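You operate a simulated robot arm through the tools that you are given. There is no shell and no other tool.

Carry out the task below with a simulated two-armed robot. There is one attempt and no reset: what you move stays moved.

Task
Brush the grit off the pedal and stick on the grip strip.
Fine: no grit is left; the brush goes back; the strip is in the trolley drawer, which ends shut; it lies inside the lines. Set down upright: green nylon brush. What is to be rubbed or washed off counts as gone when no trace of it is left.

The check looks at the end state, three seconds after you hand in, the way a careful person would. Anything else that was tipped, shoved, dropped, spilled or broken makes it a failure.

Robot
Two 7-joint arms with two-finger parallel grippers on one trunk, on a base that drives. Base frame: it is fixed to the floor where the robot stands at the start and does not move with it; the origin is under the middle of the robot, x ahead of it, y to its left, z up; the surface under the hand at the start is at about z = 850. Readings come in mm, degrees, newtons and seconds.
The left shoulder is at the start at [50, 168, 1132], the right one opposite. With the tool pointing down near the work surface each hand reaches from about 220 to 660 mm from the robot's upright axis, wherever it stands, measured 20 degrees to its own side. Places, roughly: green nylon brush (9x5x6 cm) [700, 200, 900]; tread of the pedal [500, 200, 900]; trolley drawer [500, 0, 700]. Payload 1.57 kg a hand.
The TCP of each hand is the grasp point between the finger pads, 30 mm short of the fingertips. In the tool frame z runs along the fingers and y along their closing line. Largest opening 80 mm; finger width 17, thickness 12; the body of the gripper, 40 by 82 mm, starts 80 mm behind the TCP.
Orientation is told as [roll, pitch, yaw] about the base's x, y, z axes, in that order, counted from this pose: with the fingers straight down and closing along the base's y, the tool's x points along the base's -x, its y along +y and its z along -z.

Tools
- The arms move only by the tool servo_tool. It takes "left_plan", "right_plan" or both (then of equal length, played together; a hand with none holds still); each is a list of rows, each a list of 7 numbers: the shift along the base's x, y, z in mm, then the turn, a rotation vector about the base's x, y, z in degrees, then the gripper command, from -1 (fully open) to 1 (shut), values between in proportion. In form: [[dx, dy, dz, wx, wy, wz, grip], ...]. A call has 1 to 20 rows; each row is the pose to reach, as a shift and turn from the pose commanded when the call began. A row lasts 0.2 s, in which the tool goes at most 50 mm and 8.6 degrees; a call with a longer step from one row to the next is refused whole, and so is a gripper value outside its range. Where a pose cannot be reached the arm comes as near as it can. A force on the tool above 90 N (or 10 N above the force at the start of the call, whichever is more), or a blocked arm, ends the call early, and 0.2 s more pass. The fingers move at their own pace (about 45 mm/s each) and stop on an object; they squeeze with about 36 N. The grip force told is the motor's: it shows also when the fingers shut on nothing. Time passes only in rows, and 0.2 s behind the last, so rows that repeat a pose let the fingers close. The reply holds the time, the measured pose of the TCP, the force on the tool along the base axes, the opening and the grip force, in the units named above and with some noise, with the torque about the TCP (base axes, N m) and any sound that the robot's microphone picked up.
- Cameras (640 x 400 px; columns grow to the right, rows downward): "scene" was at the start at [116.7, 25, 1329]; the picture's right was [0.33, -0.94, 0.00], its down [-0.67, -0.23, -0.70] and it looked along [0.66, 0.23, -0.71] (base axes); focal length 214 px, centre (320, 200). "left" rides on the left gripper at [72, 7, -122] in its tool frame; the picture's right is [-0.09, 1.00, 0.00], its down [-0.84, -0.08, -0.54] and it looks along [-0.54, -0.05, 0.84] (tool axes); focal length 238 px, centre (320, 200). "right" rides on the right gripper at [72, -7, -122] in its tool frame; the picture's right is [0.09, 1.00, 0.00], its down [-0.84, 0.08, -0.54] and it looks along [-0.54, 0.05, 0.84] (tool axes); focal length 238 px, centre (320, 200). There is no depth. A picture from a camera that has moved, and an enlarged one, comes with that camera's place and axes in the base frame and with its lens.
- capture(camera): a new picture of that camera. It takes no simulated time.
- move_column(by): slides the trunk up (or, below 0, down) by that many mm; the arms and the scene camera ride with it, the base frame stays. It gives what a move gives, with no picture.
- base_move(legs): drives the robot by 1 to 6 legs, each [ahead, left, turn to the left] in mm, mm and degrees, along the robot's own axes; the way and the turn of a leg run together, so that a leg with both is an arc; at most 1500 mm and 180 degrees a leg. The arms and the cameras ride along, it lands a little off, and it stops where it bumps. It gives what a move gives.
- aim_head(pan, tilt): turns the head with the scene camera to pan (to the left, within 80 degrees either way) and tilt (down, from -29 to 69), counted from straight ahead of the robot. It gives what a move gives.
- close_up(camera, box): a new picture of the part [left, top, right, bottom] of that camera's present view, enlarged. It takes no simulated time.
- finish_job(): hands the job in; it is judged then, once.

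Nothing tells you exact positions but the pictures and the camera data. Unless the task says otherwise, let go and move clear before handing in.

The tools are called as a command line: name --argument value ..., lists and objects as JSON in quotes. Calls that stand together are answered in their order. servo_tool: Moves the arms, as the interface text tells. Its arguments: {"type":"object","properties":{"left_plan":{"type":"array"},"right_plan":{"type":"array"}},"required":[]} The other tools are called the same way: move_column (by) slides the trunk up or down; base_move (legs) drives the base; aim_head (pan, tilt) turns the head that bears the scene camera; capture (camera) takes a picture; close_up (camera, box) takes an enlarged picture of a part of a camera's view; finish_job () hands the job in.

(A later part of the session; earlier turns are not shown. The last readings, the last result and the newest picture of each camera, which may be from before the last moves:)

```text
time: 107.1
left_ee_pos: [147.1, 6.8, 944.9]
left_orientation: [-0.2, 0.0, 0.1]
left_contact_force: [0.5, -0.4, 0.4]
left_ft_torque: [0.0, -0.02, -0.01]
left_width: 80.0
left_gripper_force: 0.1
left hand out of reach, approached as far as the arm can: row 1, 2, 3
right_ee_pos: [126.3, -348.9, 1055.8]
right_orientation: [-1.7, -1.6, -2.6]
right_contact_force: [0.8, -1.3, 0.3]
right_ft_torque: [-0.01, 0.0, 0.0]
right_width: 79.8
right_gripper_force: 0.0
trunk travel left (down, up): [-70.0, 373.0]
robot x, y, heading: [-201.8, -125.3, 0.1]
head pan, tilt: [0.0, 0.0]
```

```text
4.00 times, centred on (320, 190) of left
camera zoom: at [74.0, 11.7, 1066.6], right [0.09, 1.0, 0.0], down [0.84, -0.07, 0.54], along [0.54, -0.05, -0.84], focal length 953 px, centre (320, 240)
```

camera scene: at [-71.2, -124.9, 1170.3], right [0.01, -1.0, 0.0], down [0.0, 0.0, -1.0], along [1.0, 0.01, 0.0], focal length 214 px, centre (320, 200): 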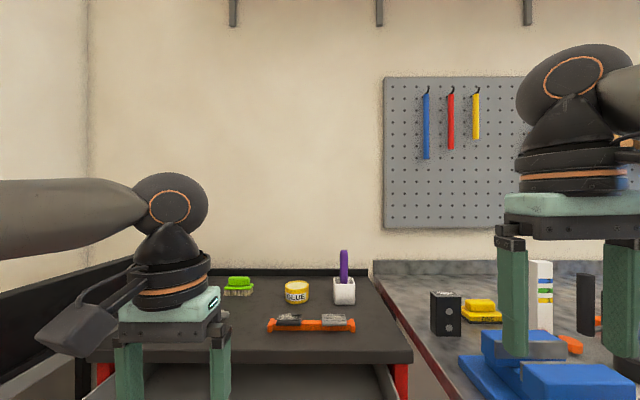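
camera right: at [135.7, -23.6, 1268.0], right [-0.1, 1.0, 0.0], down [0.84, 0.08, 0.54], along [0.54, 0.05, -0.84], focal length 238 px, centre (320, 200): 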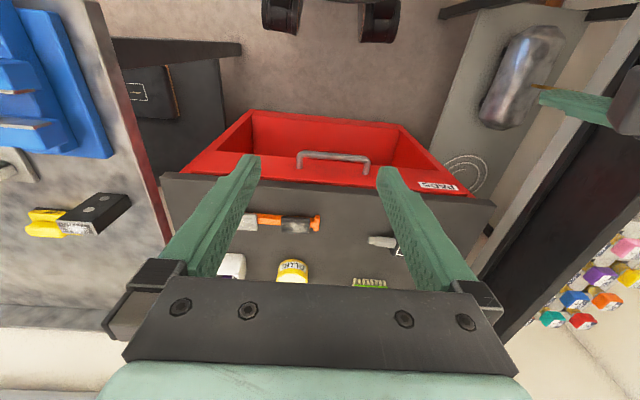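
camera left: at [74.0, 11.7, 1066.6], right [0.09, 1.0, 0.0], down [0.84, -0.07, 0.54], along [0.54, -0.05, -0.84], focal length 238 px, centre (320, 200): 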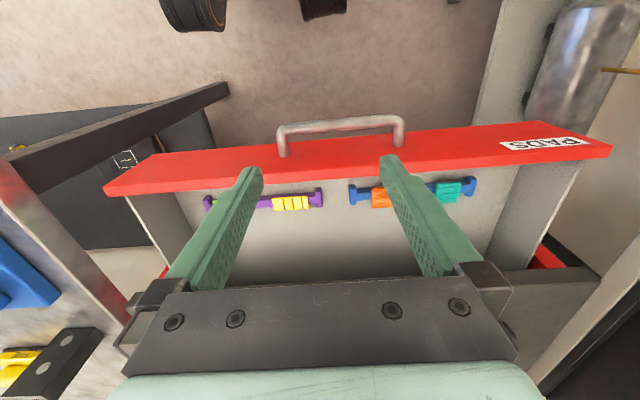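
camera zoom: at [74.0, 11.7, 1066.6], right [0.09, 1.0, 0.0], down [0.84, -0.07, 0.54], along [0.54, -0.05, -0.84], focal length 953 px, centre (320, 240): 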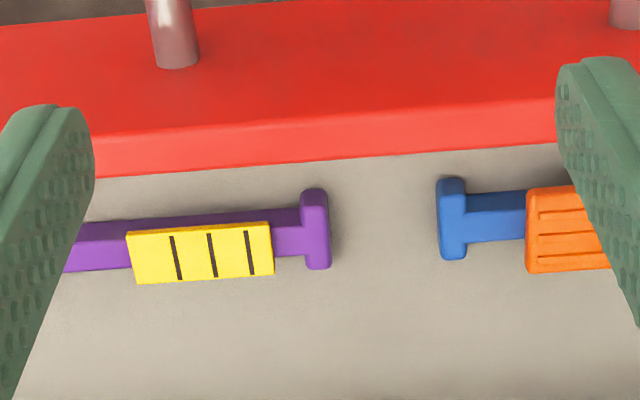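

The strip lies with its top at z ≈ 718, spanning x 288–315 and y −91 to −29, square to the axes on a purple rail. I'll turn right 30° so that the left arm can reach it comfortably.

base_move --legs '[[0, 0, -30]]'

aim_head --pan 30 --tilt 45

capture --camera "scene"

```text
time: 109.0
left_ee_pos: [164.1, -186.6, 945.7]
left_orientation: [0.0, 0.1, -30.1]
left_contact_force: [-0.3, 0.3, -0.1]
left_ft_torque: [0.01, 0.0, -0.01]
left_width: 79.9
left_gripper_force: 0.1
right_ee_pos: [-30.7, -483.0, 1056.5]
right_orientation: [-1.8, -1.6, -32.7]
right_contact_force: [-0.6, 1.5, -0.5]
right_ft_torque: [0.0, -0.04, -0.03]
right_width: 79.9
right_gripper_force: 0.0
trunk travel left (down, up): [-70.0, 373.0]
robot x, y, heading: [-203.2, -120.0, -30.1]
head pan, tilt: [0.0, 0.0]
```

```text
time: 110.1
left_ee_pos: [165.1, -186.2, 943.4]
left_orientation: [-0.1, 0.1, -30.1]
left_contact_force: [0.9, 0.9, 0.0]
left_ft_torque: [0.0, -0.05, 0.0]
left_width: 79.9
left_gripper_force: 0.0
right_ee_pos: [-31.2, -483.0, 1055.8]
right_orientation: [-1.7, -1.7, -32.8]
right_contact_force: [0.4, -0.5, 0.4]
right_ft_torque: [-0.03, -0.02, 0.04]
right_width: 79.7
right_gripper_force: 0.0
trunk travel left (down, up): [-70.0, 373.0]
robot x, y, heading: [-197.3, -119.2, -29.8]
head pan, tilt: [30.0, 45.0]
```

```text
taken
camera scene: at [-85.2, -145.5, 1099.4], right [0.0, -1.0, 0.0], down [-0.71, 0.0, -0.71], along [0.71, 0.0, -0.71], focal length 214 px, centre (320, 200)
```

scene: 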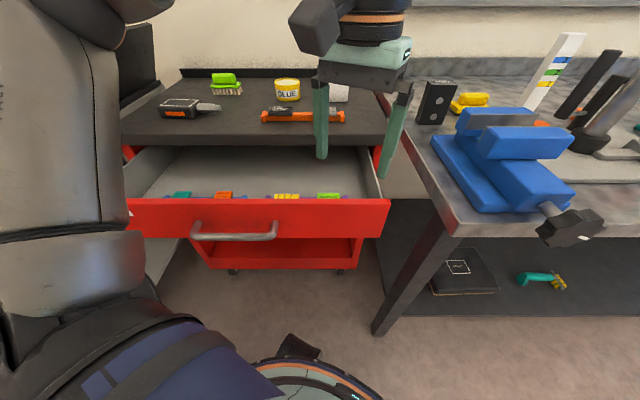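

Next, bring the left hand above the strip while turning it to close across the strip's narrow side.

servo_tool --left_plan '[[5, 8, 0, 0, 0, 8, -1], [10, 16, 0, 0, 0, 16, -1], [20, 24, 0, 0, 0, 24, -1], [30, 32, 0, 0, 0, 32, -1], [40, 42, 0, 0, 0, 40, -1], [50, 52, 0, 0, 0, 48, -1], [60, 62, 0, 0, 0, 56, -1], [70, 72, 0, 0, 0, 64, -1], [80, 82, 0, 0, 0, 72, -1], [90, 92, 0, 0, 0, 80, -1], [100, 102, 0, 0, 0, 88, -1], [110, 110, 0, 0, 0, 96, -1], [120, 118, 0, 0, 0, 104, -1], [130, 124, 0, 0, 0, 112, -1], [137, 126, 0, 0, 0, 120, -1], [137, 126, 0, 0, 0, 120, -1]]'

capture --camera "left"

capture --camera "scene"

```text
time: 113.5
left_ee_pos: [301.3, -60.5, 946.3]
left_orientation: [-0.1, 0.1, 90.1]
left_contact_force: [0.4, 0.9, 0.4]
left_ft_torque: [-0.01, 0.01, -0.02]
left_width: 80.2
left_gripper_force: 0.1
right_ee_pos: [-30.4, -482.0, 1056.2]
right_orientation: [-1.7, -1.6, -32.9]
right_contact_force: [0.6, -0.7, -0.1]
right_ft_torque: [0.0, -0.04, 0.03]
right_width: 80.0
right_gripper_force: 0.1
trunk travel left (down, up): [-70.0, 373.0]
robot x, y, heading: [-198.4, -124.3, -29.6]
head pan, tilt: [30.0, 45.0]
```

```text
taken
camera left: at [293.7, -134.8, 1067.9], right [-1.0, 0.09, 0.0], down [0.08, 0.84, 0.54], along [0.05, 0.54, -0.84], focal length 238 px, centre (320, 200)
```

left: 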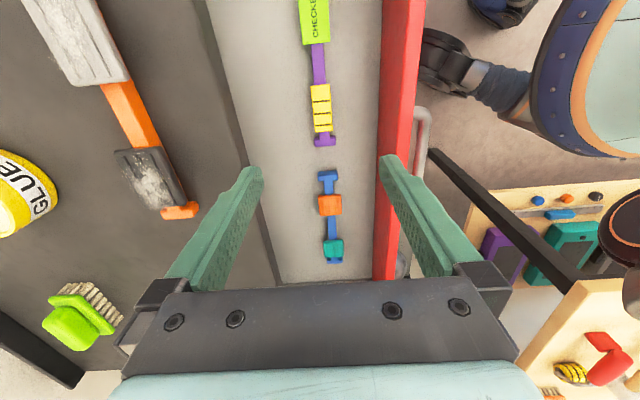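

```text
taken
camera scene: at [-85.2, -145.4, 1099.4], right [0.0, -1.0, 0.0], down [-0.71, 0.0, -0.71], along [0.71, 0.0, -0.71], focal length 214 px, centre (320, 200)
```

scene: 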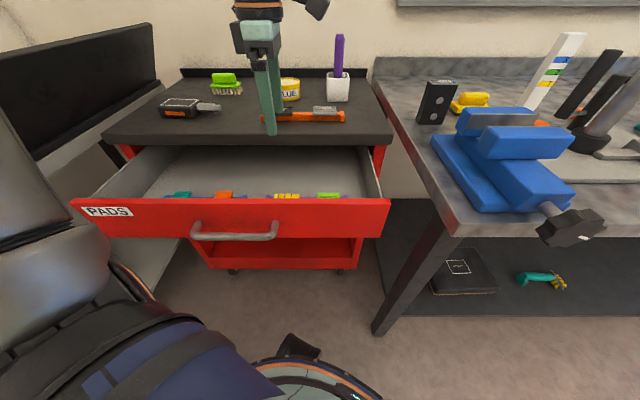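

Great overhead view: the hand fits between the drawer front (x ≈ 203) and the table edge (x ≈ 375). I'll zoom to confirm the strip position and height.

close_up --camera "left" --box '[280, 60, 370, 160]'

close_up --camera "scene" --box '[220, 170, 360, 230]'

```text
4.00 times, centred on (325, 110) of left
camera zoom: at [293.7, -134.8, 1067.9], right [-1.0, 0.09, 0.0], down [0.08, 0.84, 0.54], along [0.05, 0.54, -0.84], focal length 953 px, centre (300, 560)
```

zoom: 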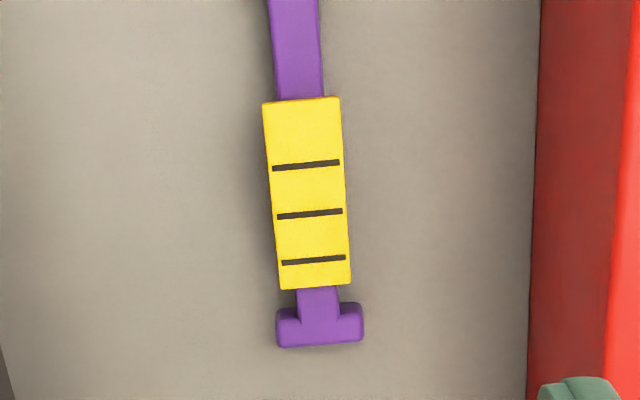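

```text
4.57 times, centred on (290, 200) of scene
camera zoom: at [-85.2, -145.4, 1099.4], right [0.0, -1.0, 0.0], down [-0.71, 0.0, -0.71], along [0.71, 0.0, -0.71], focal length 980 px, centre (457, 200)
```

zoom: 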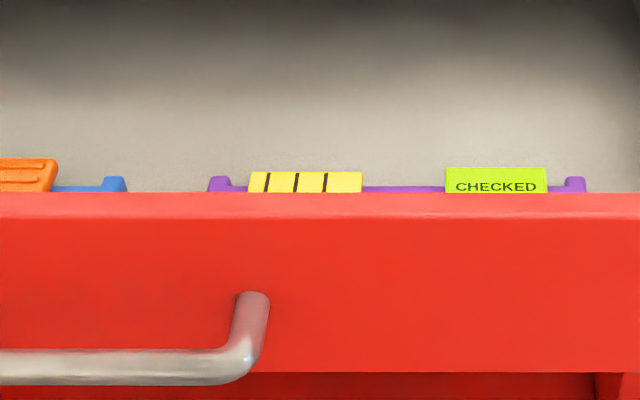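

The strip centre is [297.5, −60] and its top is near z = 723. I'll lower with a partial opening and feel for the right height, closing gently at each try so the strip sits at the very fingertips.

servo_tool --left_plan '[[-4, 0, -40, 0, 0, 0, -0.6], [-4, 0, -80, 0, 0, 0, -0.2], [-4, 0, -120, 0, 0, 0, 0], [-4, 0, -155, 0, 0, 0, 0], [-4, 0, -180, 0, 0, 0, 0], [-4, 0, -190, 0, 0, 0, 0], [-4, 0, -190, 0, 0, 0, 0]]'

capture --camera "left"

capture --camera "scene"

```text
time: 115.1
left_ee_pos: [298.4, -60.4, 754.6]
left_orientation: [-0.1, 0.1, 89.9]
left_contact_force: [-0.1, 0.7, 0.0]
left_ft_torque: [0.0, 0.0, -0.01]
left_width: 40.0
left_gripper_force: 0.0
right_ee_pos: [-30.5, -483.2, 1056.2]
right_orientation: [-1.7, -1.6, -32.8]
right_contact_force: [0.2, 0.6, 0.2]
right_ft_torque: [-0.03, -0.03, 0.0]
right_width: 80.2
right_gripper_force: 0.1
trunk travel left (down, up): [-70.0, 373.0]
robot x, y, heading: [-201.1, -123.5, -29.9]
head pan, tilt: [30.0, 45.0]
```

```text
taken
camera left: at [290.4, -133.9, 874.9], right [-1.0, 0.09, 0.0], down [0.08, 0.84, 0.54], along [0.05, 0.54, -0.84], focal length 238 px, centre (320, 200)
```

left: 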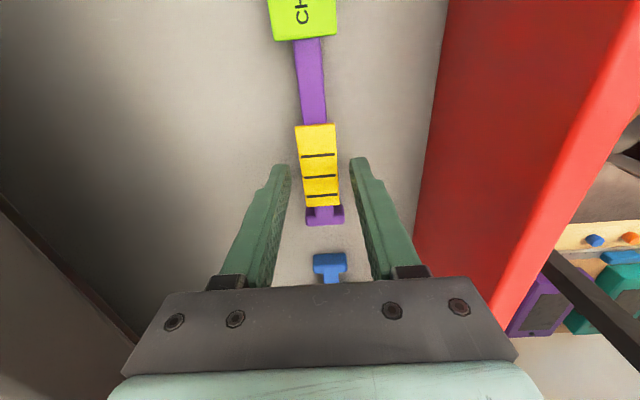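

```text
taken
camera scene: at [-85.2, -145.4, 1099.4], right [0.0, -1.0, 0.0], down [-0.71, 0.0, -0.71], along [0.71, 0.0, -0.71], focal length 214 px, centre (320, 200)
```

scene: 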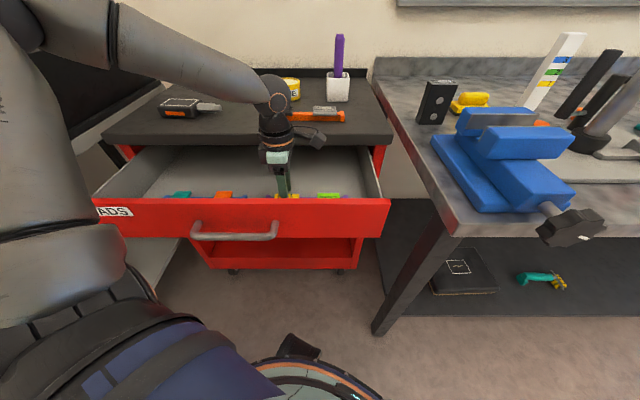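

The strip is centred between the fingers. I'll zoom in to gauge its height against the fingertips.

close_up --camera "left" --box '[250, 110, 390, 230]'

close_up --camera "scene" --box '[250, 140, 330, 210]'

```text
3.33 times, centred on (320, 170) of left
camera zoom: at [290.4, -133.9, 874.9], right [-1.0, 0.09, 0.0], down [0.08, 0.84, 0.54], along [0.05, 0.54, -0.84], focal length 794 px, centre (320, 300)
```

zoom: 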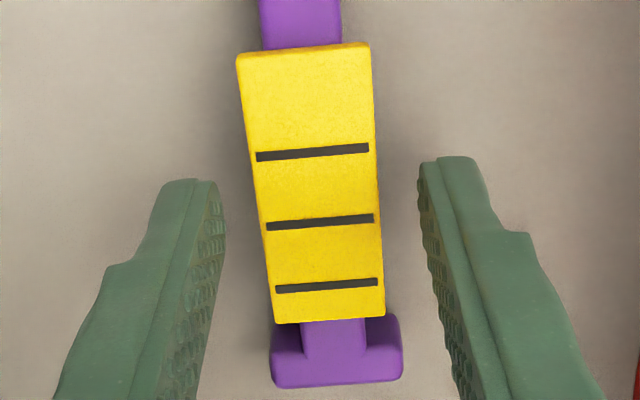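

```text
5.71 times, centred on (290, 175) of scene
camera zoom: at [-85.2, -145.4, 1099.4], right [0.0, -1.0, 0.0], down [-0.71, 0.0, -0.71], along [0.71, 0.0, -0.71], focal length 1226 px, centre (491, 343)
```

zoom: 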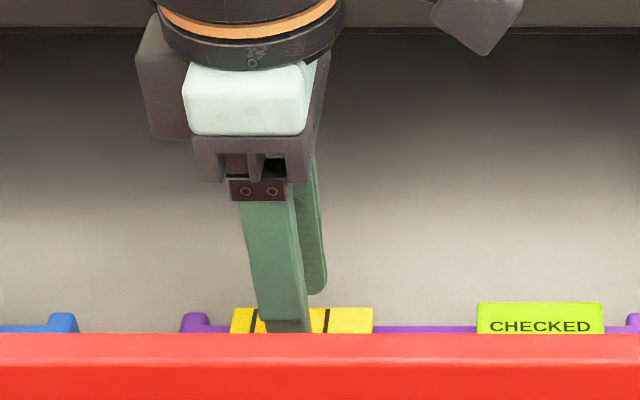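

The strip top is about z = 721, just under the fingertips. I'll lower 6 mm and close gently.

servo_tool --left_plan '[[0, 0, -3, 0, 0, 0, 0], [0, 0, -6, 0, 0, 0, 0], [0, 0, -6, 0, 0, 0, 0.2], [0, 0, -6, 0, 0, 0, 0.45], [0, 0, -6, 0, 0, 0, 0.45]]'

close_up --camera "left" --box '[250, 110, 390, 230]'

```text
time: 116.3
left_ee_pos: [298.0, -60.0, 748.4]
left_orientation: [-0.1, 0.1, 89.9]
left_contact_force: [0.3, 0.6, -0.6]
left_ft_torque: [0.01, -0.01, 0.04]
left_width: 24.3
left_gripper_force: 26.1
right_ee_pos: [-30.7, -482.3, 1057.0]
right_orientation: [-1.8, -1.6, -32.8]
right_contact_force: [0.2, 1.1, -0.9]
right_ft_torque: [0.04, 0.03, 0.0]
right_width: 80.0
right_gripper_force: 0.0
trunk travel left (down, up): [-70.0, 373.0]
robot x, y, heading: [-202.5, -127.3, -29.8]
head pan, tilt: [30.0, 45.0]
```

```text
3.33 times, centred on (320, 170) of left
camera zoom: at [290.0, -133.8, 869.9], right [-1.0, 0.09, 0.0], down [0.08, 0.84, 0.54], along [0.05, 0.54, -0.84], focal length 794 px, centre (320, 300)
```

zoom: 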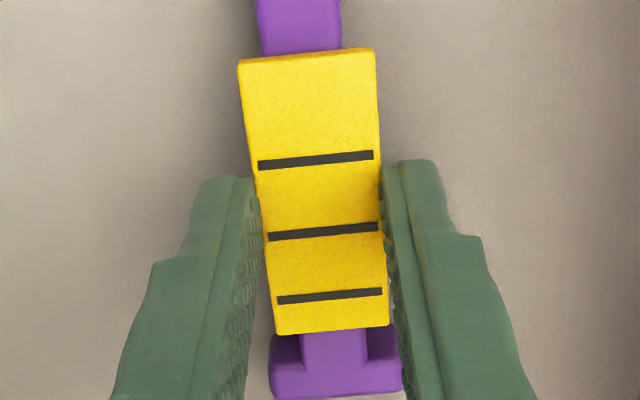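

Contact: the fingers stopped on the strip at 24 mm. I'll reopen slightly, go 1.5 mm lower for a surer hold, and close fully.

servo_tool --left_plan '[[0, 0, 0, 0, 0, 0, 0.2], [0, 0, -1.5, 0, 0, 0, 0.2], [0, 0, -1.5, 0, 0, 0, 0.5], [0, 0, -1.5, 0, 0, 0, 1], [0, 0, -1.5, 0, 0, 0, 1], [0, 0, -1.5, 0, 0, 0, 1]]'

servo_tool --left_plan '[[0, 0, 3, 0, 0, 0, 1], [0, 0, 8, 0, 0, 0, 1], [0, 0, 15, 0, 0, 0, 1], [0, 0, 25, 0, 0, 0, 1]]'

close_up --camera "left" --box '[250, 110, 390, 230]'

close_up --camera "scene" --box '[250, 140, 330, 210]'

```text
time: 117.7
left_ee_pos: [297.5, -59.9, 748.2]
left_orientation: [-0.1, 0.1, 89.9]
left_contact_force: [-0.1, -0.3, 0.1]
left_ft_torque: [0.0, 0.01, 0.0]
left_width: 24.5
left_gripper_force: 36.2
right_ee_pos: [-31.2, -483.0, 1056.6]
right_orientation: [-1.5, -1.7, -32.8]
right_contact_force: [0.2, 1.1, 0.6]
right_ft_torque: [0.0, 0.0, -0.02]
right_width: 80.0
right_gripper_force: 0.0
trunk travel left (down, up): [-70.0, 373.0]
robot x, y, heading: [-202.9, -123.7, -30.0]
head pan, tilt: [30.0, 45.0]
```

```text
time: 118.7
left_ee_pos: [298.7, -60.9, 771.7]
left_orientation: [-0.1, 0.1, 89.9]
left_contact_force: [-1.0, 0.6, -0.3]
left_ft_torque: [-0.03, -0.01, 0.01]
left_width: 24.0
left_gripper_force: 36.1
right_ee_pos: [-29.7, -484.0, 1055.5]
right_orientation: [-1.7, -1.6, -32.7]
right_contact_force: [-0.3, 0.5, 0.4]
right_ft_torque: [-0.01, -0.01, 0.01]
right_width: 80.1
right_gripper_force: 0.0
trunk travel left (down, up): [-70.0, 373.0]
robot x, y, heading: [-198.8, -124.9, -29.9]
head pan, tilt: [30.0, 45.0]
```

```text
3.33 times, centred on (320, 170) of left
camera zoom: at [291.4, -133.6, 893.2], right [-1.0, 0.09, 0.0], down [0.08, 0.84, 0.54], along [0.05, 0.54, -0.84], focal length 794 px, centre (320, 300)
```

zoom: 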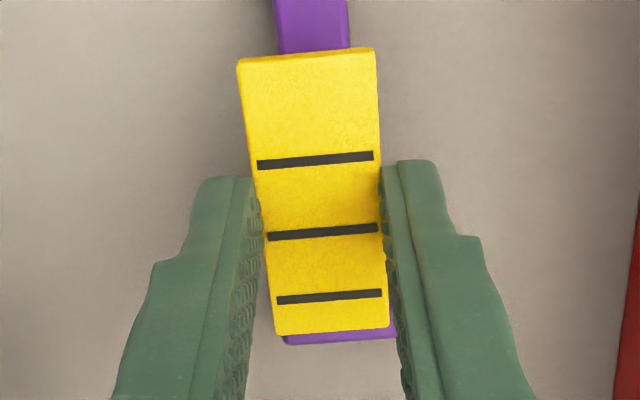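

```text
5.71 times, centred on (290, 175) of scene
camera zoom: at [-85.2, -145.4, 1099.4], right [0.0, -1.0, 0.0], down [-0.71, 0.0, -0.71], along [0.71, 0.0, -0.71], focal length 1226 px, centre (491, 343)
```

zoom: 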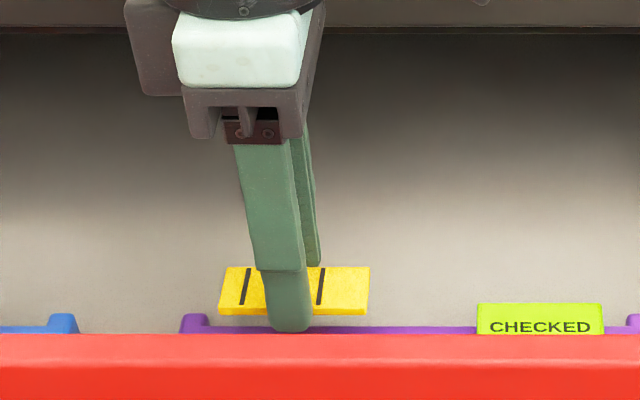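

The strip is held, flush at the fingertips. I'll lift it clear of the drawer and raise the trunk so that the elbow stays high.

servo_tool --left_plan '[[0, 0, 30, 0, 0, 0, 1], [0, 0, 65, 0, 0, 0, 1], [0, 0, 100, 0, 0, 0, 1], [0, 0, 135, 0, 0, 0, 1], [-15, 0, 160, 0, 0, 0, 1]]'

move_column --by 80

capture --camera "left"

capture --camera "scene"

```text
time: 119.9
left_ee_pos: [281.8, -61.3, 929.6]
left_orientation: [-0.1, 0.1, 90.0]
left_contact_force: [-0.4, 0.3, 1.4]
left_ft_torque: [0.01, 0.0, 0.04]
left_width: 23.9
left_gripper_force: 35.7
right_ee_pos: [-30.9, -482.5, 1055.1]
right_orientation: [-1.6, -1.6, -32.9]
right_contact_force: [0.4, -0.8, -0.8]
right_ft_torque: [0.06, -0.01, -0.01]
right_width: 79.8
right_gripper_force: 0.0
trunk travel left (down, up): [-70.0, 373.0]
robot x, y, heading: [-203.0, -123.7, -30.0]
head pan, tilt: [30.0, 45.0]
```

```text
time: 121.0
left_ee_pos: [282.6, -61.1, 1009.0]
left_orientation: [-0.1, 0.1, 89.9]
left_contact_force: [0.2, -0.2, -0.2]
left_ft_torque: [0.03, 0.03, 0.01]
left_width: 24.0
left_gripper_force: 35.9
right_ee_pos: [-31.5, -483.9, 1136.4]
right_orientation: [-1.7, -1.6, -32.9]
right_contact_force: [0.4, 0.3, -0.6]
right_ft_torque: [0.0, 0.01, 0.01]
right_width: 80.0
right_gripper_force: 0.0
trunk travel left (down, up): [-150.0, 293.0]
robot x, y, heading: [-198.4, -124.0, -30.3]
head pan, tilt: [30.0, 45.0]
```

```text
taken
camera left: at [274.5, -135.1, 1130.8], right [-1.0, 0.09, 0.0], down [0.08, 0.84, 0.54], along [0.05, 0.54, -0.84], focal length 238 px, centre (320, 200)
```

left: 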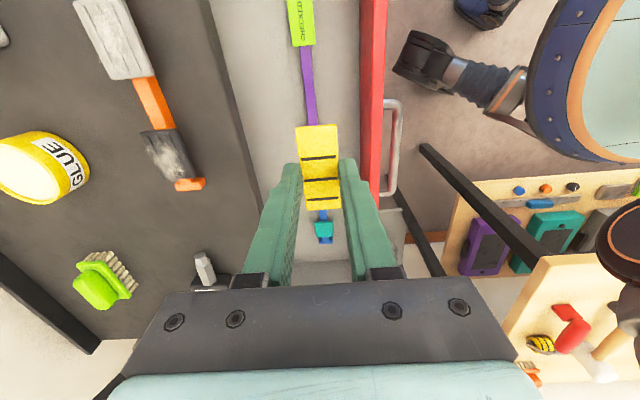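

```text
taken
camera scene: at [-85.1, -145.5, 1179.3], right [0.0, -1.0, 0.0], down [-0.71, 0.0, -0.71], along [0.71, 0.0, -0.71], focal length 214 px, centre (320, 200)
```

scene: 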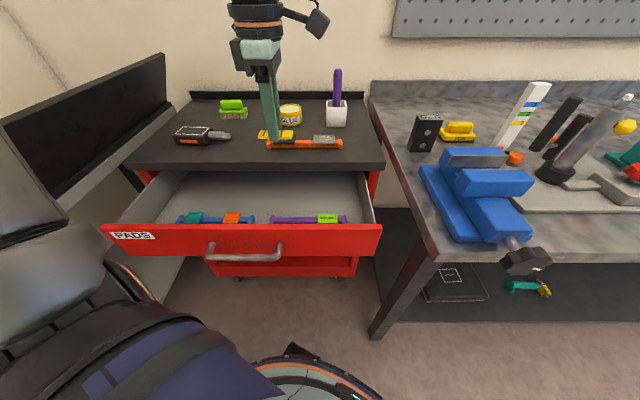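

Now drive ahead and left to a stance of about (-40, 0), staying clear of the open drawer's handle.

base_move --legs '[[70, 187, 0]]'

capture --camera "left"

capture --camera "scene"

```text
time: 123.3
left_ee_pos: [433.4, 66.1, 1009.3]
left_orientation: [-0.1, 0.0, 90.0]
left_contact_force: [-0.4, 0.6, 0.6]
left_ft_torque: [0.0, 0.0, 0.01]
left_width: 23.9
left_gripper_force: 35.9
right_ee_pos: [121.9, -357.4, 1136.2]
right_orientation: [-1.6, -1.6, -32.8]
right_contact_force: [0.2, -0.1, 0.1]
right_ft_torque: [0.0, 0.03, -0.01]
right_width: 80.0
right_gripper_force: 0.0
trunk travel left (down, up): [-150.0, 293.0]
robot x, y, heading: [-51.9, 3.6, -29.6]
head pan, tilt: [30.0, 45.0]
```

```text
taken
camera left: at [426.2, -7.0, 1130.9], right [-1.0, 0.09, 0.0], down [0.08, 0.84, 0.54], along [0.05, 0.54, -0.84], focal length 238 px, centre (320, 200)
```

left: 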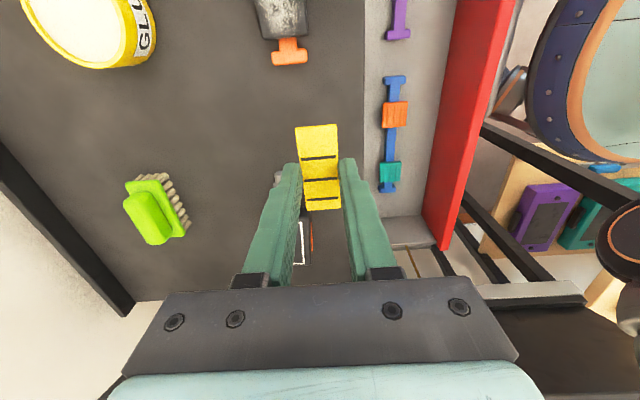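

```text
taken
camera scene: at [66.7, -18.2, 1179.3], right [0.0, -1.0, 0.0], down [-0.71, 0.0, -0.71], along [0.71, 0.0, -0.71], focal length 214 px, centre (320, 200)
```

scene: 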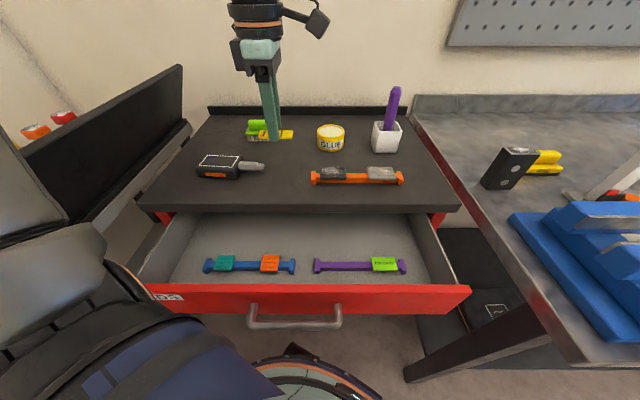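

All good. The pedal outline measures to centre [493.5, 225.5], turned about −4° about z. I'll carry the strip above it, match that angle, and stop ~15 mm above.

servo_tool --left_plan '[[15, 40, 0, 0, 0, -1, 1], [30, 80, 0, 0, 0, -2, 1], [45, 120, 0, 0, 0, -3, 1], [60, 159.5, 0, 0, 0, -4.4, 1], [60, 159.5, -40, 0, 0, -4.4, 1], [60, 159.5, -70, 0, 0, -4.4, 1], [60, 159.5, -84, 0, 0, -4.4, 1], [60, 159.5, -84, 0, 0, -4.4, 1]]'

capture --camera "left"

capture --camera "scene"

```text
time: 125.1
left_ee_pos: [496.2, 225.3, 923.8]
left_orientation: [-0.1, 0.0, 85.6]
left_contact_force: [-0.5, -0.4, -0.4]
left_ft_torque: [0.01, 0.01, -0.01]
left_width: 24.1
left_gripper_force: 36.0
right_ee_pos: [121.9, -356.1, 1136.3]
right_orientation: [-1.6, -1.6, -32.7]
right_contact_force: [-0.9, -0.6, 0.3]
right_ft_torque: [0.02, -0.01, -0.01]
right_width: 80.0
right_gripper_force: 0.1
trunk travel left (down, up): [-150.0, 293.0]
robot x, y, heading: [-48.1, 0.9, -29.9]
head pan, tilt: [30.0, 45.0]
```

```text
taken
camera left: at [482.4, 153.4, 1047.4], right [-0.99, 0.17, 0.0], down [0.14, 0.83, 0.54], along [0.09, 0.53, -0.84], focal length 238 px, centre (320, 200)
```

left: 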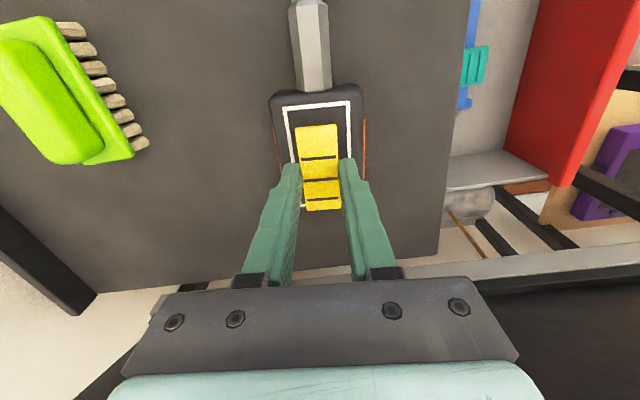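

```text
taken
camera scene: at [66.6, -18.3, 1179.4], right [0.0, -1.0, 0.0], down [-0.71, 0.0, -0.71], along [0.71, 0.0, -0.71], focal length 214 px, centre (320, 200)
```

scene: 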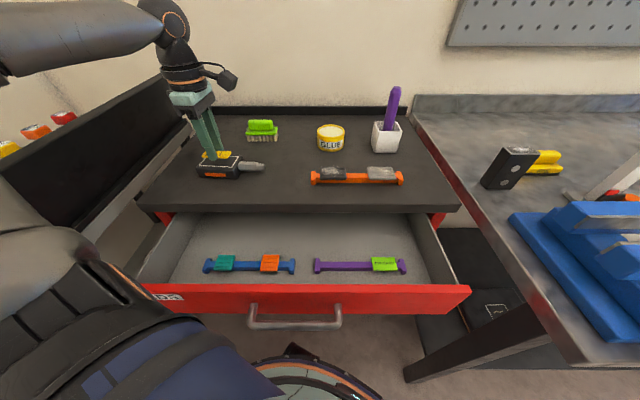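

The strip hovers over the outline. I'll zoom to check alignment before lowering.

close_up --camera "left" --box '[250, 80, 390, 220]'

close_up --camera "scene" --box '[180, 130, 280, 190]'

```text
2.86 times, centred on (320, 150) of left
camera zoom: at [482.4, 153.4, 1047.4], right [-0.99, 0.17, 0.0], down [0.14, 0.83, 0.54], along [0.09, 0.53, -0.84], focal length 681 px, centre (320, 343)
```

zoom: 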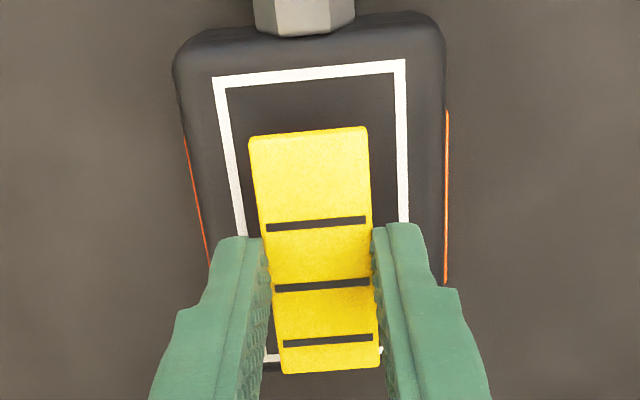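

```text
6.40 times, centred on (230, 160) of scene
camera zoom: at [66.6, -18.3, 1179.4], right [0.0, -1.0, 0.0], down [-0.71, 0.0, -0.71], along [0.71, 0.0, -0.71], focal length 1373 px, centre (896, 456)
```

zoom: 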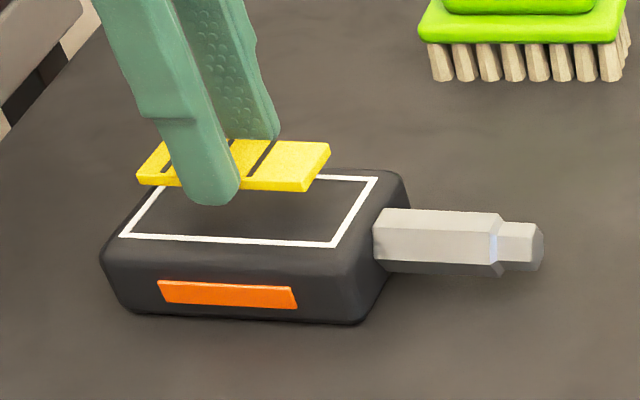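

Alignment is within 1 mm and the angle matches. Lowering straight down in small steps.

servo_tool --left_plan '[[-0.8, -0.5, -4, 0, 0, 0, 1], [-0.8, -0.5, -8, 0, 0, 0, 1], [-0.8, -0.5, -10, 0, 0, 0, 1], [-0.8, -0.5, -10, 0, 0, 0, 1]]'

close_up --camera "scene" --box '[180, 130, 280, 190]'

```text
time: 126.1
left_ee_pos: [494.9, 223.6, 913.7]
left_orientation: [-0.2, 0.1, 85.6]
left_contact_force: [1.0, 0.1, -0.1]
left_ft_torque: [0.0, 0.02, -0.05]
left_width: 24.2
left_gripper_force: 36.0
right_ee_pos: [122.1, -355.9, 1136.1]
right_orientation: [-1.7, -1.7, -32.8]
right_contact_force: [0.3, 0.1, 0.7]
right_ft_torque: [-0.02, 0.02, 0.01]
right_width: 80.2
right_gripper_force: 0.0
trunk travel left (down, up): [-150.0, 293.0]
robot x, y, heading: [-51.9, 3.5, -29.8]
head pan, tilt: [30.0, 45.0]
```

```text
6.40 times, centred on (230, 160) of scene
camera zoom: at [66.6, -18.3, 1179.4], right [0.0, -1.0, 0.0], down [-0.71, 0.0, -0.71], along [0.71, 0.0, -0.71], focal length 1373 px, centre (896, 456)
```

zoom: 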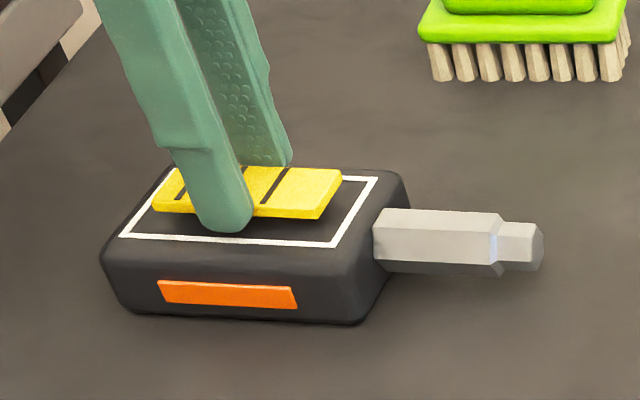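

servo_tool --left_plan '[[0, 0, -1, 0, 0, 0, 1], [0, 0, -2, 0, 0, 0, 1], [0, 0, -2, 0, 0, 0, 1]]'

close_up --camera "scene" --box '[180, 130, 280, 190]'

```text
time: 126.9
left_ee_pos: [492.5, 225.5, 913.9]
left_orientation: [-0.2, -0.1, 85.6]
left_contact_force: [0.5, -0.2, 0.3]
left_ft_torque: [0.01, -0.04, 0.02]
left_width: 24.0
left_gripper_force: 35.7
right_ee_pos: [122.1, -356.2, 1135.6]
right_orientation: [-1.7, -1.6, -32.6]
right_contact_force: [-0.3, -0.6, -0.3]
right_ft_torque: [-0.01, -0.03, 0.02]
right_width: 80.1
right_gripper_force: 0.1
trunk travel left (down, up): [-150.0, 293.0]
robot x, y, heading: [-48.7, 1.3, -29.7]
head pan, tilt: [30.0, 45.0]
```

```text
6.40 times, centred on (230, 160) of scene
camera zoom: at [66.6, -18.3, 1179.4], right [0.0, -1.0, 0.0], down [-0.71, 0.0, -0.71], along [0.71, 0.0, -0.71], focal length 1373 px, centre (896, 456)
```

zoom: 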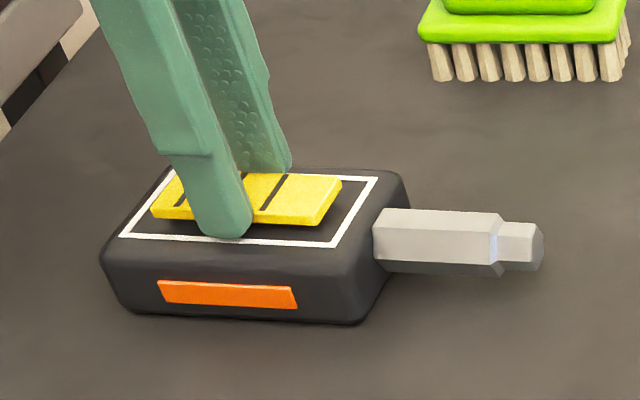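

servo_tool --left_plan '[[0, 0, -0.7, 0, 0, 0, 1], [0, 0, -1.5, 0, 0, 0, 1], [0, 0, -1.5, 0, 0, 0, 1]]'

close_up --camera "scene" --box '[180, 130, 280, 190]'

close_up --camera "left" --box '[250, 80, 390, 220]'

```text
time: 127.7
left_ee_pos: [494.4, 223.9, 911.3]
left_orientation: [-0.1, 0.0, 85.6]
left_contact_force: [0.0, -0.2, 0.4]
left_ft_torque: [0.03, -0.01, -0.01]
left_width: 24.0
left_gripper_force: 35.9
right_ee_pos: [121.5, -356.0, 1135.7]
right_orientation: [-1.7, -1.6, -32.8]
right_contact_force: [-1.1, -0.2, -0.9]
right_ft_torque: [-0.01, 0.04, 0.0]
right_width: 80.1
right_gripper_force: 0.1
trunk travel left (down, up): [-150.0, 293.0]
robot x, y, heading: [-50.9, 5.8, -29.8]
head pan, tilt: [30.0, 45.0]
```

```text
6.40 times, centred on (230, 160) of scene
camera zoom: at [66.6, -18.3, 1179.4], right [0.0, -1.0, 0.0], down [-0.71, 0.0, -0.71], along [0.71, 0.0, -0.71], focal length 1373 px, centre (896, 456)
```

zoom: 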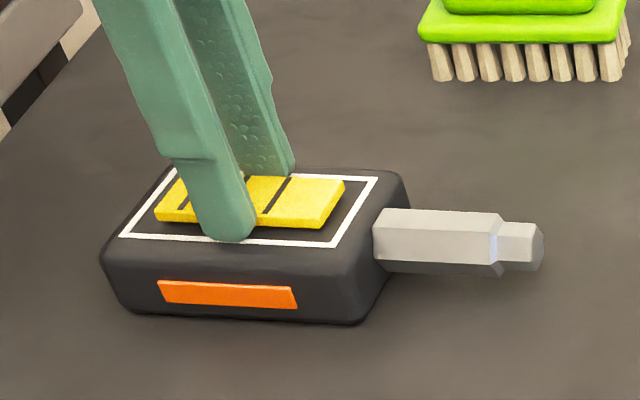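

```text
2.86 times, centred on (320, 150) of left
camera zoom: at [480.2, 151.6, 1033.1], right [-0.99, 0.17, 0.0], down [0.14, 0.83, 0.54], along [0.09, 0.53, -0.84], focal length 681 px, centre (320, 343)
```

zoom: 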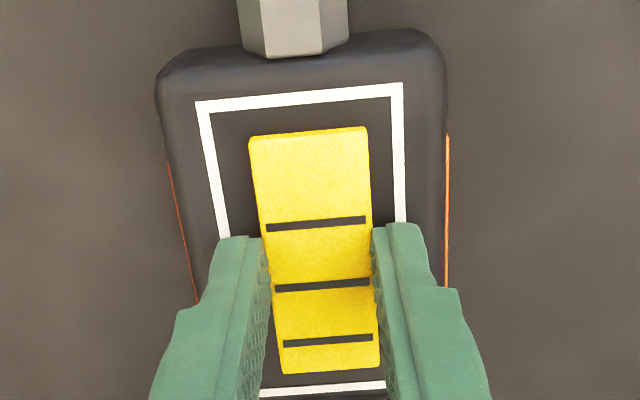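

Almost down; the strip is about 1.5 mm off centre each way. I'll correct that and lower until contact.

servo_tool --left_plan '[[1.5, 1.5, 0, 0, 0, 0, 1], [1.5, 1.5, -1, 0, 0, 0, 1], [1.5, 1.5, -2, 0, 0, 0, 1], [1.5, 1.5, -2, 0, 0, 0, 1]]'

close_up --camera "scene" --box '[180, 130, 280, 190]'

close_up --camera "left" --box '[250, 80, 390, 220]'

```text
time: 128.7
left_ee_pos: [494.0, 227.1, 909.6]
left_orientation: [-0.2, 0.1, 85.7]
left_contact_force: [-0.4, -0.5, 3.3]
left_ft_torque: [-0.03, 0.08, 0.01]
left_width: 24.0
left_gripper_force: 35.9
right_ee_pos: [121.4, -355.6, 1136.5]
right_orientation: [-1.8, -1.6, -32.7]
right_contact_force: [-0.3, 0.1, -0.7]
right_ft_torque: [0.02, 0.04, -0.01]
right_width: 80.0
right_gripper_force: 0.1
trunk travel left (down, up): [-150.0, 293.0]
robot x, y, heading: [-47.5, 4.1, -29.6]
head pan, tilt: [30.0, 45.0]
```

```text
6.40 times, centred on (230, 160) of scene
camera zoom: at [66.3, -18.5, 1179.5], right [0.0, -1.0, 0.0], down [-0.71, 0.0, -0.71], along [0.71, 0.0, -0.71], focal length 1373 px, centre (896, 456)
```

zoom: 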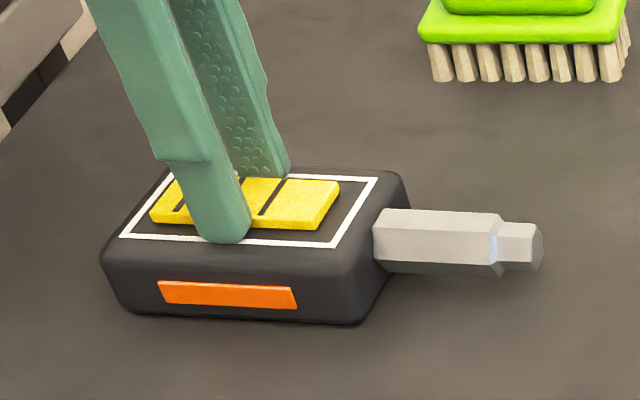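

```text
2.86 times, centred on (320, 150) of left
camera zoom: at [481.2, 154.2, 1031.7], right [-0.99, 0.17, 0.0], down [0.14, 0.83, 0.54], along [0.09, 0.53, -0.84], focal length 681 px, centre (320, 343)
```

zoom: 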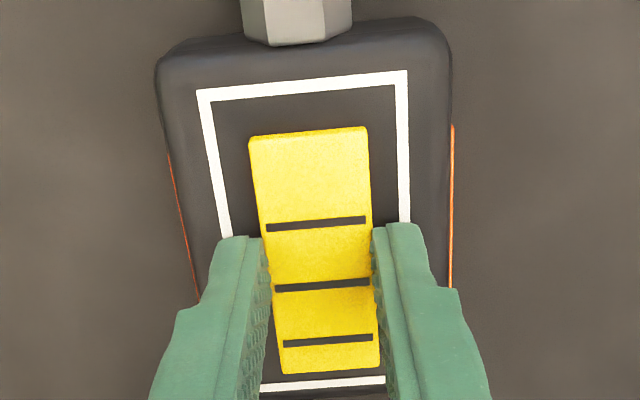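

Light contact, with the strip fully inside the lines. I'll press very slightly, open, and lift.

servo_tool --left_plan '[[0, 0, -0.7, 0, 0, 0, 1], [0, 0, -0.7, 0, 0, 0, 0.4], [0, 0, -0.7, 0, 0, 0, 0.1], [0, 0, -0.7, 0, 0, 0, 0], [0, 0, 0.5, 0, 0, 0, 0], [0, 0, 10, 0, 0, 0, 0], [0, 0, 30, 0, 0, 0, 0]]'

close_up --camera "scene" --box '[180, 130, 280, 190]'

close_up --camera "left" --box '[250, 80, 390, 220]'

```text
time: 130.3
left_ee_pos: [493.7, 225.2, 939.6]
left_orientation: [-0.1, 0.0, 85.7]
left_contact_force: [0.4, 0.0, -0.1]
left_ft_torque: [-0.01, 0.0, -0.03]
left_width: 40.0
left_gripper_force: 0.1
right_ee_pos: [122.2, -356.3, 1135.4]
right_orientation: [-1.7, -1.6, -32.7]
right_contact_force: [-0.3, 0.0, 0.3]
right_ft_torque: [0.03, 0.02, -0.03]
right_width: 80.3
right_gripper_force: 0.0
trunk travel left (down, up): [-150.0, 293.0]
robot x, y, heading: [-51.0, 0.8, -29.9]
head pan, tilt: [30.0, 45.0]
```

```text
6.40 times, centred on (230, 160) of scene
camera zoom: at [66.5, -18.3, 1179.3], right [0.0, -1.0, 0.0], down [-0.71, 0.0, -0.71], along [0.71, 0.0, -0.71], focal length 1373 px, centre (896, 456)
```

zoom: 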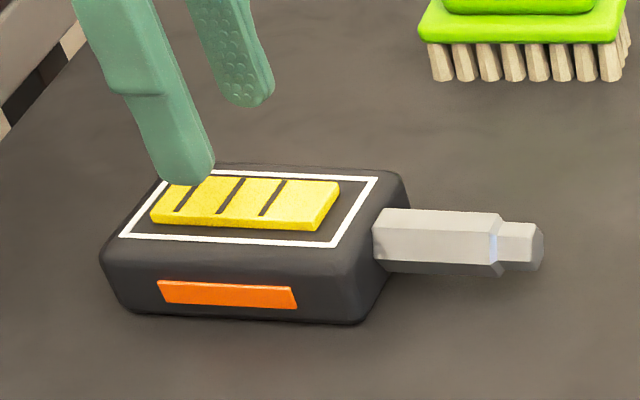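

```text
2.86 times, centred on (320, 150) of left
camera zoom: at [481.4, 153.5, 1061.6], right [-0.99, 0.17, 0.0], down [0.14, 0.83, 0.54], along [0.09, 0.53, -0.84], focal length 681 px, centre (320, 343)
```

zoom: 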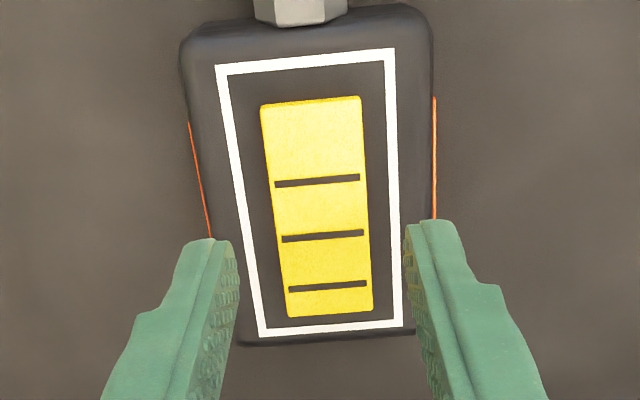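

The strip lies well inside the lines. I'll press it down with closed fingertips straight from above so that it bonds.

servo_tool --left_plan '[[0, 0, 5, 0, 0, 0, 1], [0, 0, 5, 0, 0, 0, 1], [0, 0, 5, 0, 0, 0, 1], [0, 0, 5, 0, 0, 0, 1], [0, 0, -10, 0, 0, 0, 1], [0, 0, -18, 0, 0, 0, 1], [0, 0, -21, 0, 0, 0, 1]]'

```text
time: 131.9
left_ee_pos: [493.5, 227.8, 919.6]
left_orientation: [-0.1, 0.0, 85.5]
left_contact_force: [0.1, 0.0, 0.0]
left_ft_torque: [-0.04, 0.04, -0.05]
left_width: 0.1
left_gripper_force: 21.3
right_ee_pos: [122.6, -356.1, 1136.3]
right_orientation: [-1.7, -1.6, -32.6]
right_contact_force: [-1.3, -1.3, 0.1]
right_ft_torque: [0.02, -0.01, 0.01]
right_width: 79.6
right_gripper_force: 0.0
trunk travel left (down, up): [-150.0, 293.0]
robot x, y, heading: [-48.9, 3.4, -29.8]
head pan, tilt: [30.0, 45.0]
```

servo_tool --left_plan '[[0, 0, -2, 0, 0, 0, 1], [0, 0, -4, 0, 0, 0, 1], [0, 0, -5, 0, 0, 0, 1], [0, 0, -5, 0, 0, 0, 1]]'

```text
time: 132.9
left_ee_pos: [494.7, 227.1, 915.2]
left_orientation: [-0.3, 0.1, 85.5]
left_contact_force: [-1.1, 1.8, 5.7]
left_ft_torque: [0.05, 0.05, 0.0]
left_width: 0.1
left_gripper_force: 21.3
right_ee_pos: [120.9, -356.3, 1136.4]
right_orientation: [-1.6, -1.7, -32.7]
right_contact_force: [-0.2, -0.8, -0.7]
right_ft_torque: [-0.01, 0.0, 0.0]
right_width: 80.0
right_gripper_force: 0.1
trunk travel left (down, up): [-150.0, 293.0]
robot x, y, heading: [-49.1, -0.3, -29.7]
head pan, tilt: [30.0, 45.0]
```

servo_tool --left_plan '[[0, 0, -1, 0, 0, 0, 1], [0, 0, -1, 0, 0, 0, 1], [0, 0, -1, 0, 0, 0, 1], [0, 0, 5, 0, 0, 0, 1], [0, 25, 5, 0, 0, 0, 1], [0, 25, 0, 0, 0, 0, 1], [0, 25, -1, 0, 0, 0, 1], [0, 25, -1, 0, 0, 0, 1], [0, 25, 5, 0, 0, 0, 1], [0, 0, 5, 0, 0, 0, 1], [-1, -22, 5, 0, 0, 0, 1], [-1, -22, 0, 0, 0, 0, 1], [-1, -22, -1, 0, 0, 0, 1], [-1, -22, -1, 0, 0, 0, 1], [-1, -22, 10, 0, 0, 0, 1], [0, -22, 40, 0, 0, 0, 1], [0, -22, 70, 0, 0, 0, 1]]'

close_up --camera "scene" --box '[180, 130, 280, 190]'

capture --camera "left"

```text
time: 136.5
left_ee_pos: [493.7, 205.9, 984.7]
left_orientation: [-0.1, 0.1, 85.6]
left_contact_force: [-0.4, -0.6, 0.2]
left_ft_torque: [-0.03, -0.02, 0.01]
left_width: 0.1
left_gripper_force: 21.1
right_ee_pos: [122.3, -356.6, 1135.0]
right_orientation: [-1.7, -1.7, -32.7]
right_contact_force: [-0.8, 0.5, -0.2]
right_ft_torque: [-0.01, 0.02, -0.01]
right_width: 80.1
right_gripper_force: 0.1
trunk travel left (down, up): [-150.0, 293.0]
robot x, y, heading: [-48.3, 0.8, -29.8]
head pan, tilt: [30.0, 45.0]
```

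```text
6.40 times, centred on (230, 160) of scene
camera zoom: at [66.4, -18.4, 1179.3], right [0.0, -1.0, 0.0], down [-0.71, 0.0, -0.71], along [0.71, 0.0, -0.71], focal length 1373 px, centre (896, 456)
```

zoom: 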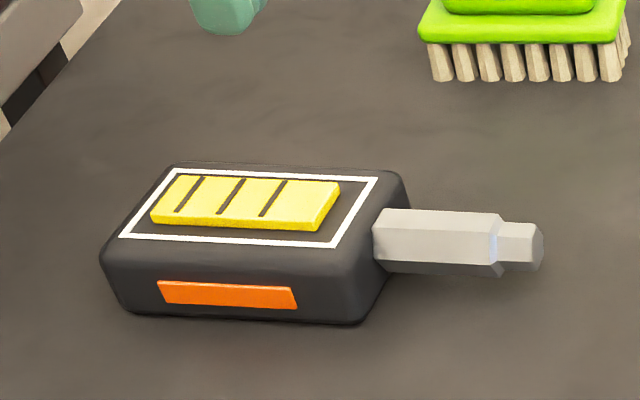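

```text
taken
camera left: at [480.9, 133.2, 1106.8], right [-0.99, 0.17, 0.0], down [0.14, 0.83, 0.54], along [0.09, 0.53, -0.84], focal length 238 px, centre (320, 200)
```

left: 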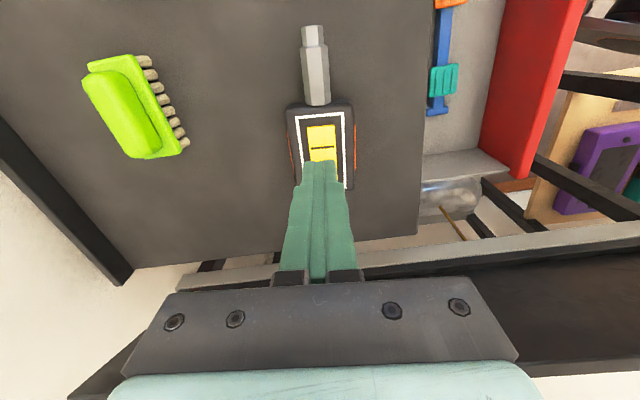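

The strip is neatly inside the lines. Now to close the drawer: I'll retrace my path back to the earlier stance, where the left hand can reach the drawer front.

servo_tool --left_plan '[[-10, -30, 20, 0, 0, 0, 1], [-25, -65, 30, 0, 0, 1, 1], [-40, -100, 30, 0, 0, 2, 1], [-61, -140, 30, 0, 0, 4, 1]]'

base_move --legs '[[-72, -187, 0], [0, 0, 29.8]]'

aim_head --pan 0 --tilt 45

capture --camera "scene"

```text
time: 137.5
left_ee_pos: [432.8, 65.4, 1014.5]
left_orientation: [-0.1, 0.0, 89.6]
left_contact_force: [0.5, -0.3, -0.1]
left_ft_torque: [0.04, 0.02, -0.01]
left_width: 0.0
left_gripper_force: 21.5
right_ee_pos: [120.1, -355.4, 1137.1]
right_orientation: [-1.7, -1.7, -32.7]
right_contact_force: [-0.2, 0.2, -0.7]
right_ft_torque: [-0.01, -0.02, -0.03]
right_width: 80.0
right_gripper_force: 0.0
trunk travel left (down, up): [-150.0, 293.0]
robot x, y, heading: [-50.8, 3.7, -29.7]
head pan, tilt: [30.0, 45.0]
```

```text
time: 141.2
left_ee_pos: [185.1, 170.2, 1014.6]
left_orientation: [-0.1, 0.1, 119.6]
left_contact_force: [-0.2, -0.2, 1.3]
left_ft_torque: [-0.01, 0.0, -0.03]
left_width: 0.0
left_gripper_force: 21.9
right_ee_pos: [124.6, -351.1, 1136.5]
right_orientation: [-1.7, -1.6, -2.7]
right_contact_force: [0.9, -1.0, 0.6]
right_ft_torque: [-0.03, -0.01, 0.0]
right_width: 79.9
right_gripper_force: 0.1
trunk travel left (down, up): [-150.0, 293.0]
robot x, y, heading: [-209.1, -124.9, 0.0]
head pan, tilt: [30.0, 45.0]
```

```text
time: 142.2
left_ee_pos: [184.4, 170.5, 1014.9]
left_orientation: [-0.1, 0.1, 119.7]
left_contact_force: [0.0, 0.1, 0.2]
left_ft_torque: [-0.01, 0.01, 0.0]
left_width: 0.0
left_gripper_force: 21.5
right_ee_pos: [124.0, -352.3, 1137.0]
right_orientation: [-1.6, -1.6, -2.8]
right_contact_force: [0.1, 0.0, 0.3]
right_ft_torque: [-0.01, -0.02, -0.01]
right_width: 79.9
right_gripper_force: 0.0
trunk travel left (down, up): [-150.0, 293.0]
robot x, y, heading: [-201.4, -126.2, 0.2]
head pan, tilt: [0.0, 45.0]
```

```text
taken
camera scene: at [-81.9, -127.8, 1179.4], right [0.0, -1.0, 0.0], down [-0.71, 0.0, -0.71], along [0.71, 0.0, -0.71], focal length 214 px, centre (320, 200)
```

scene: 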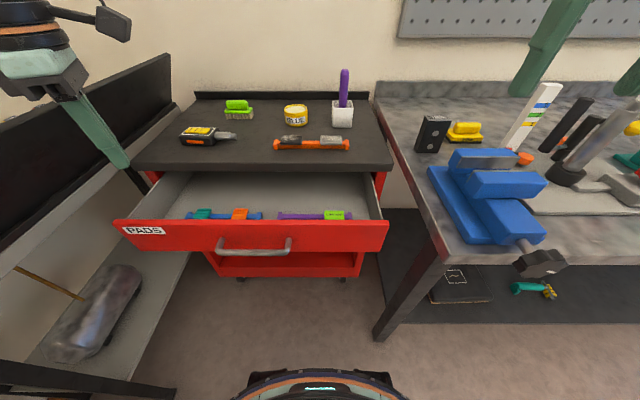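

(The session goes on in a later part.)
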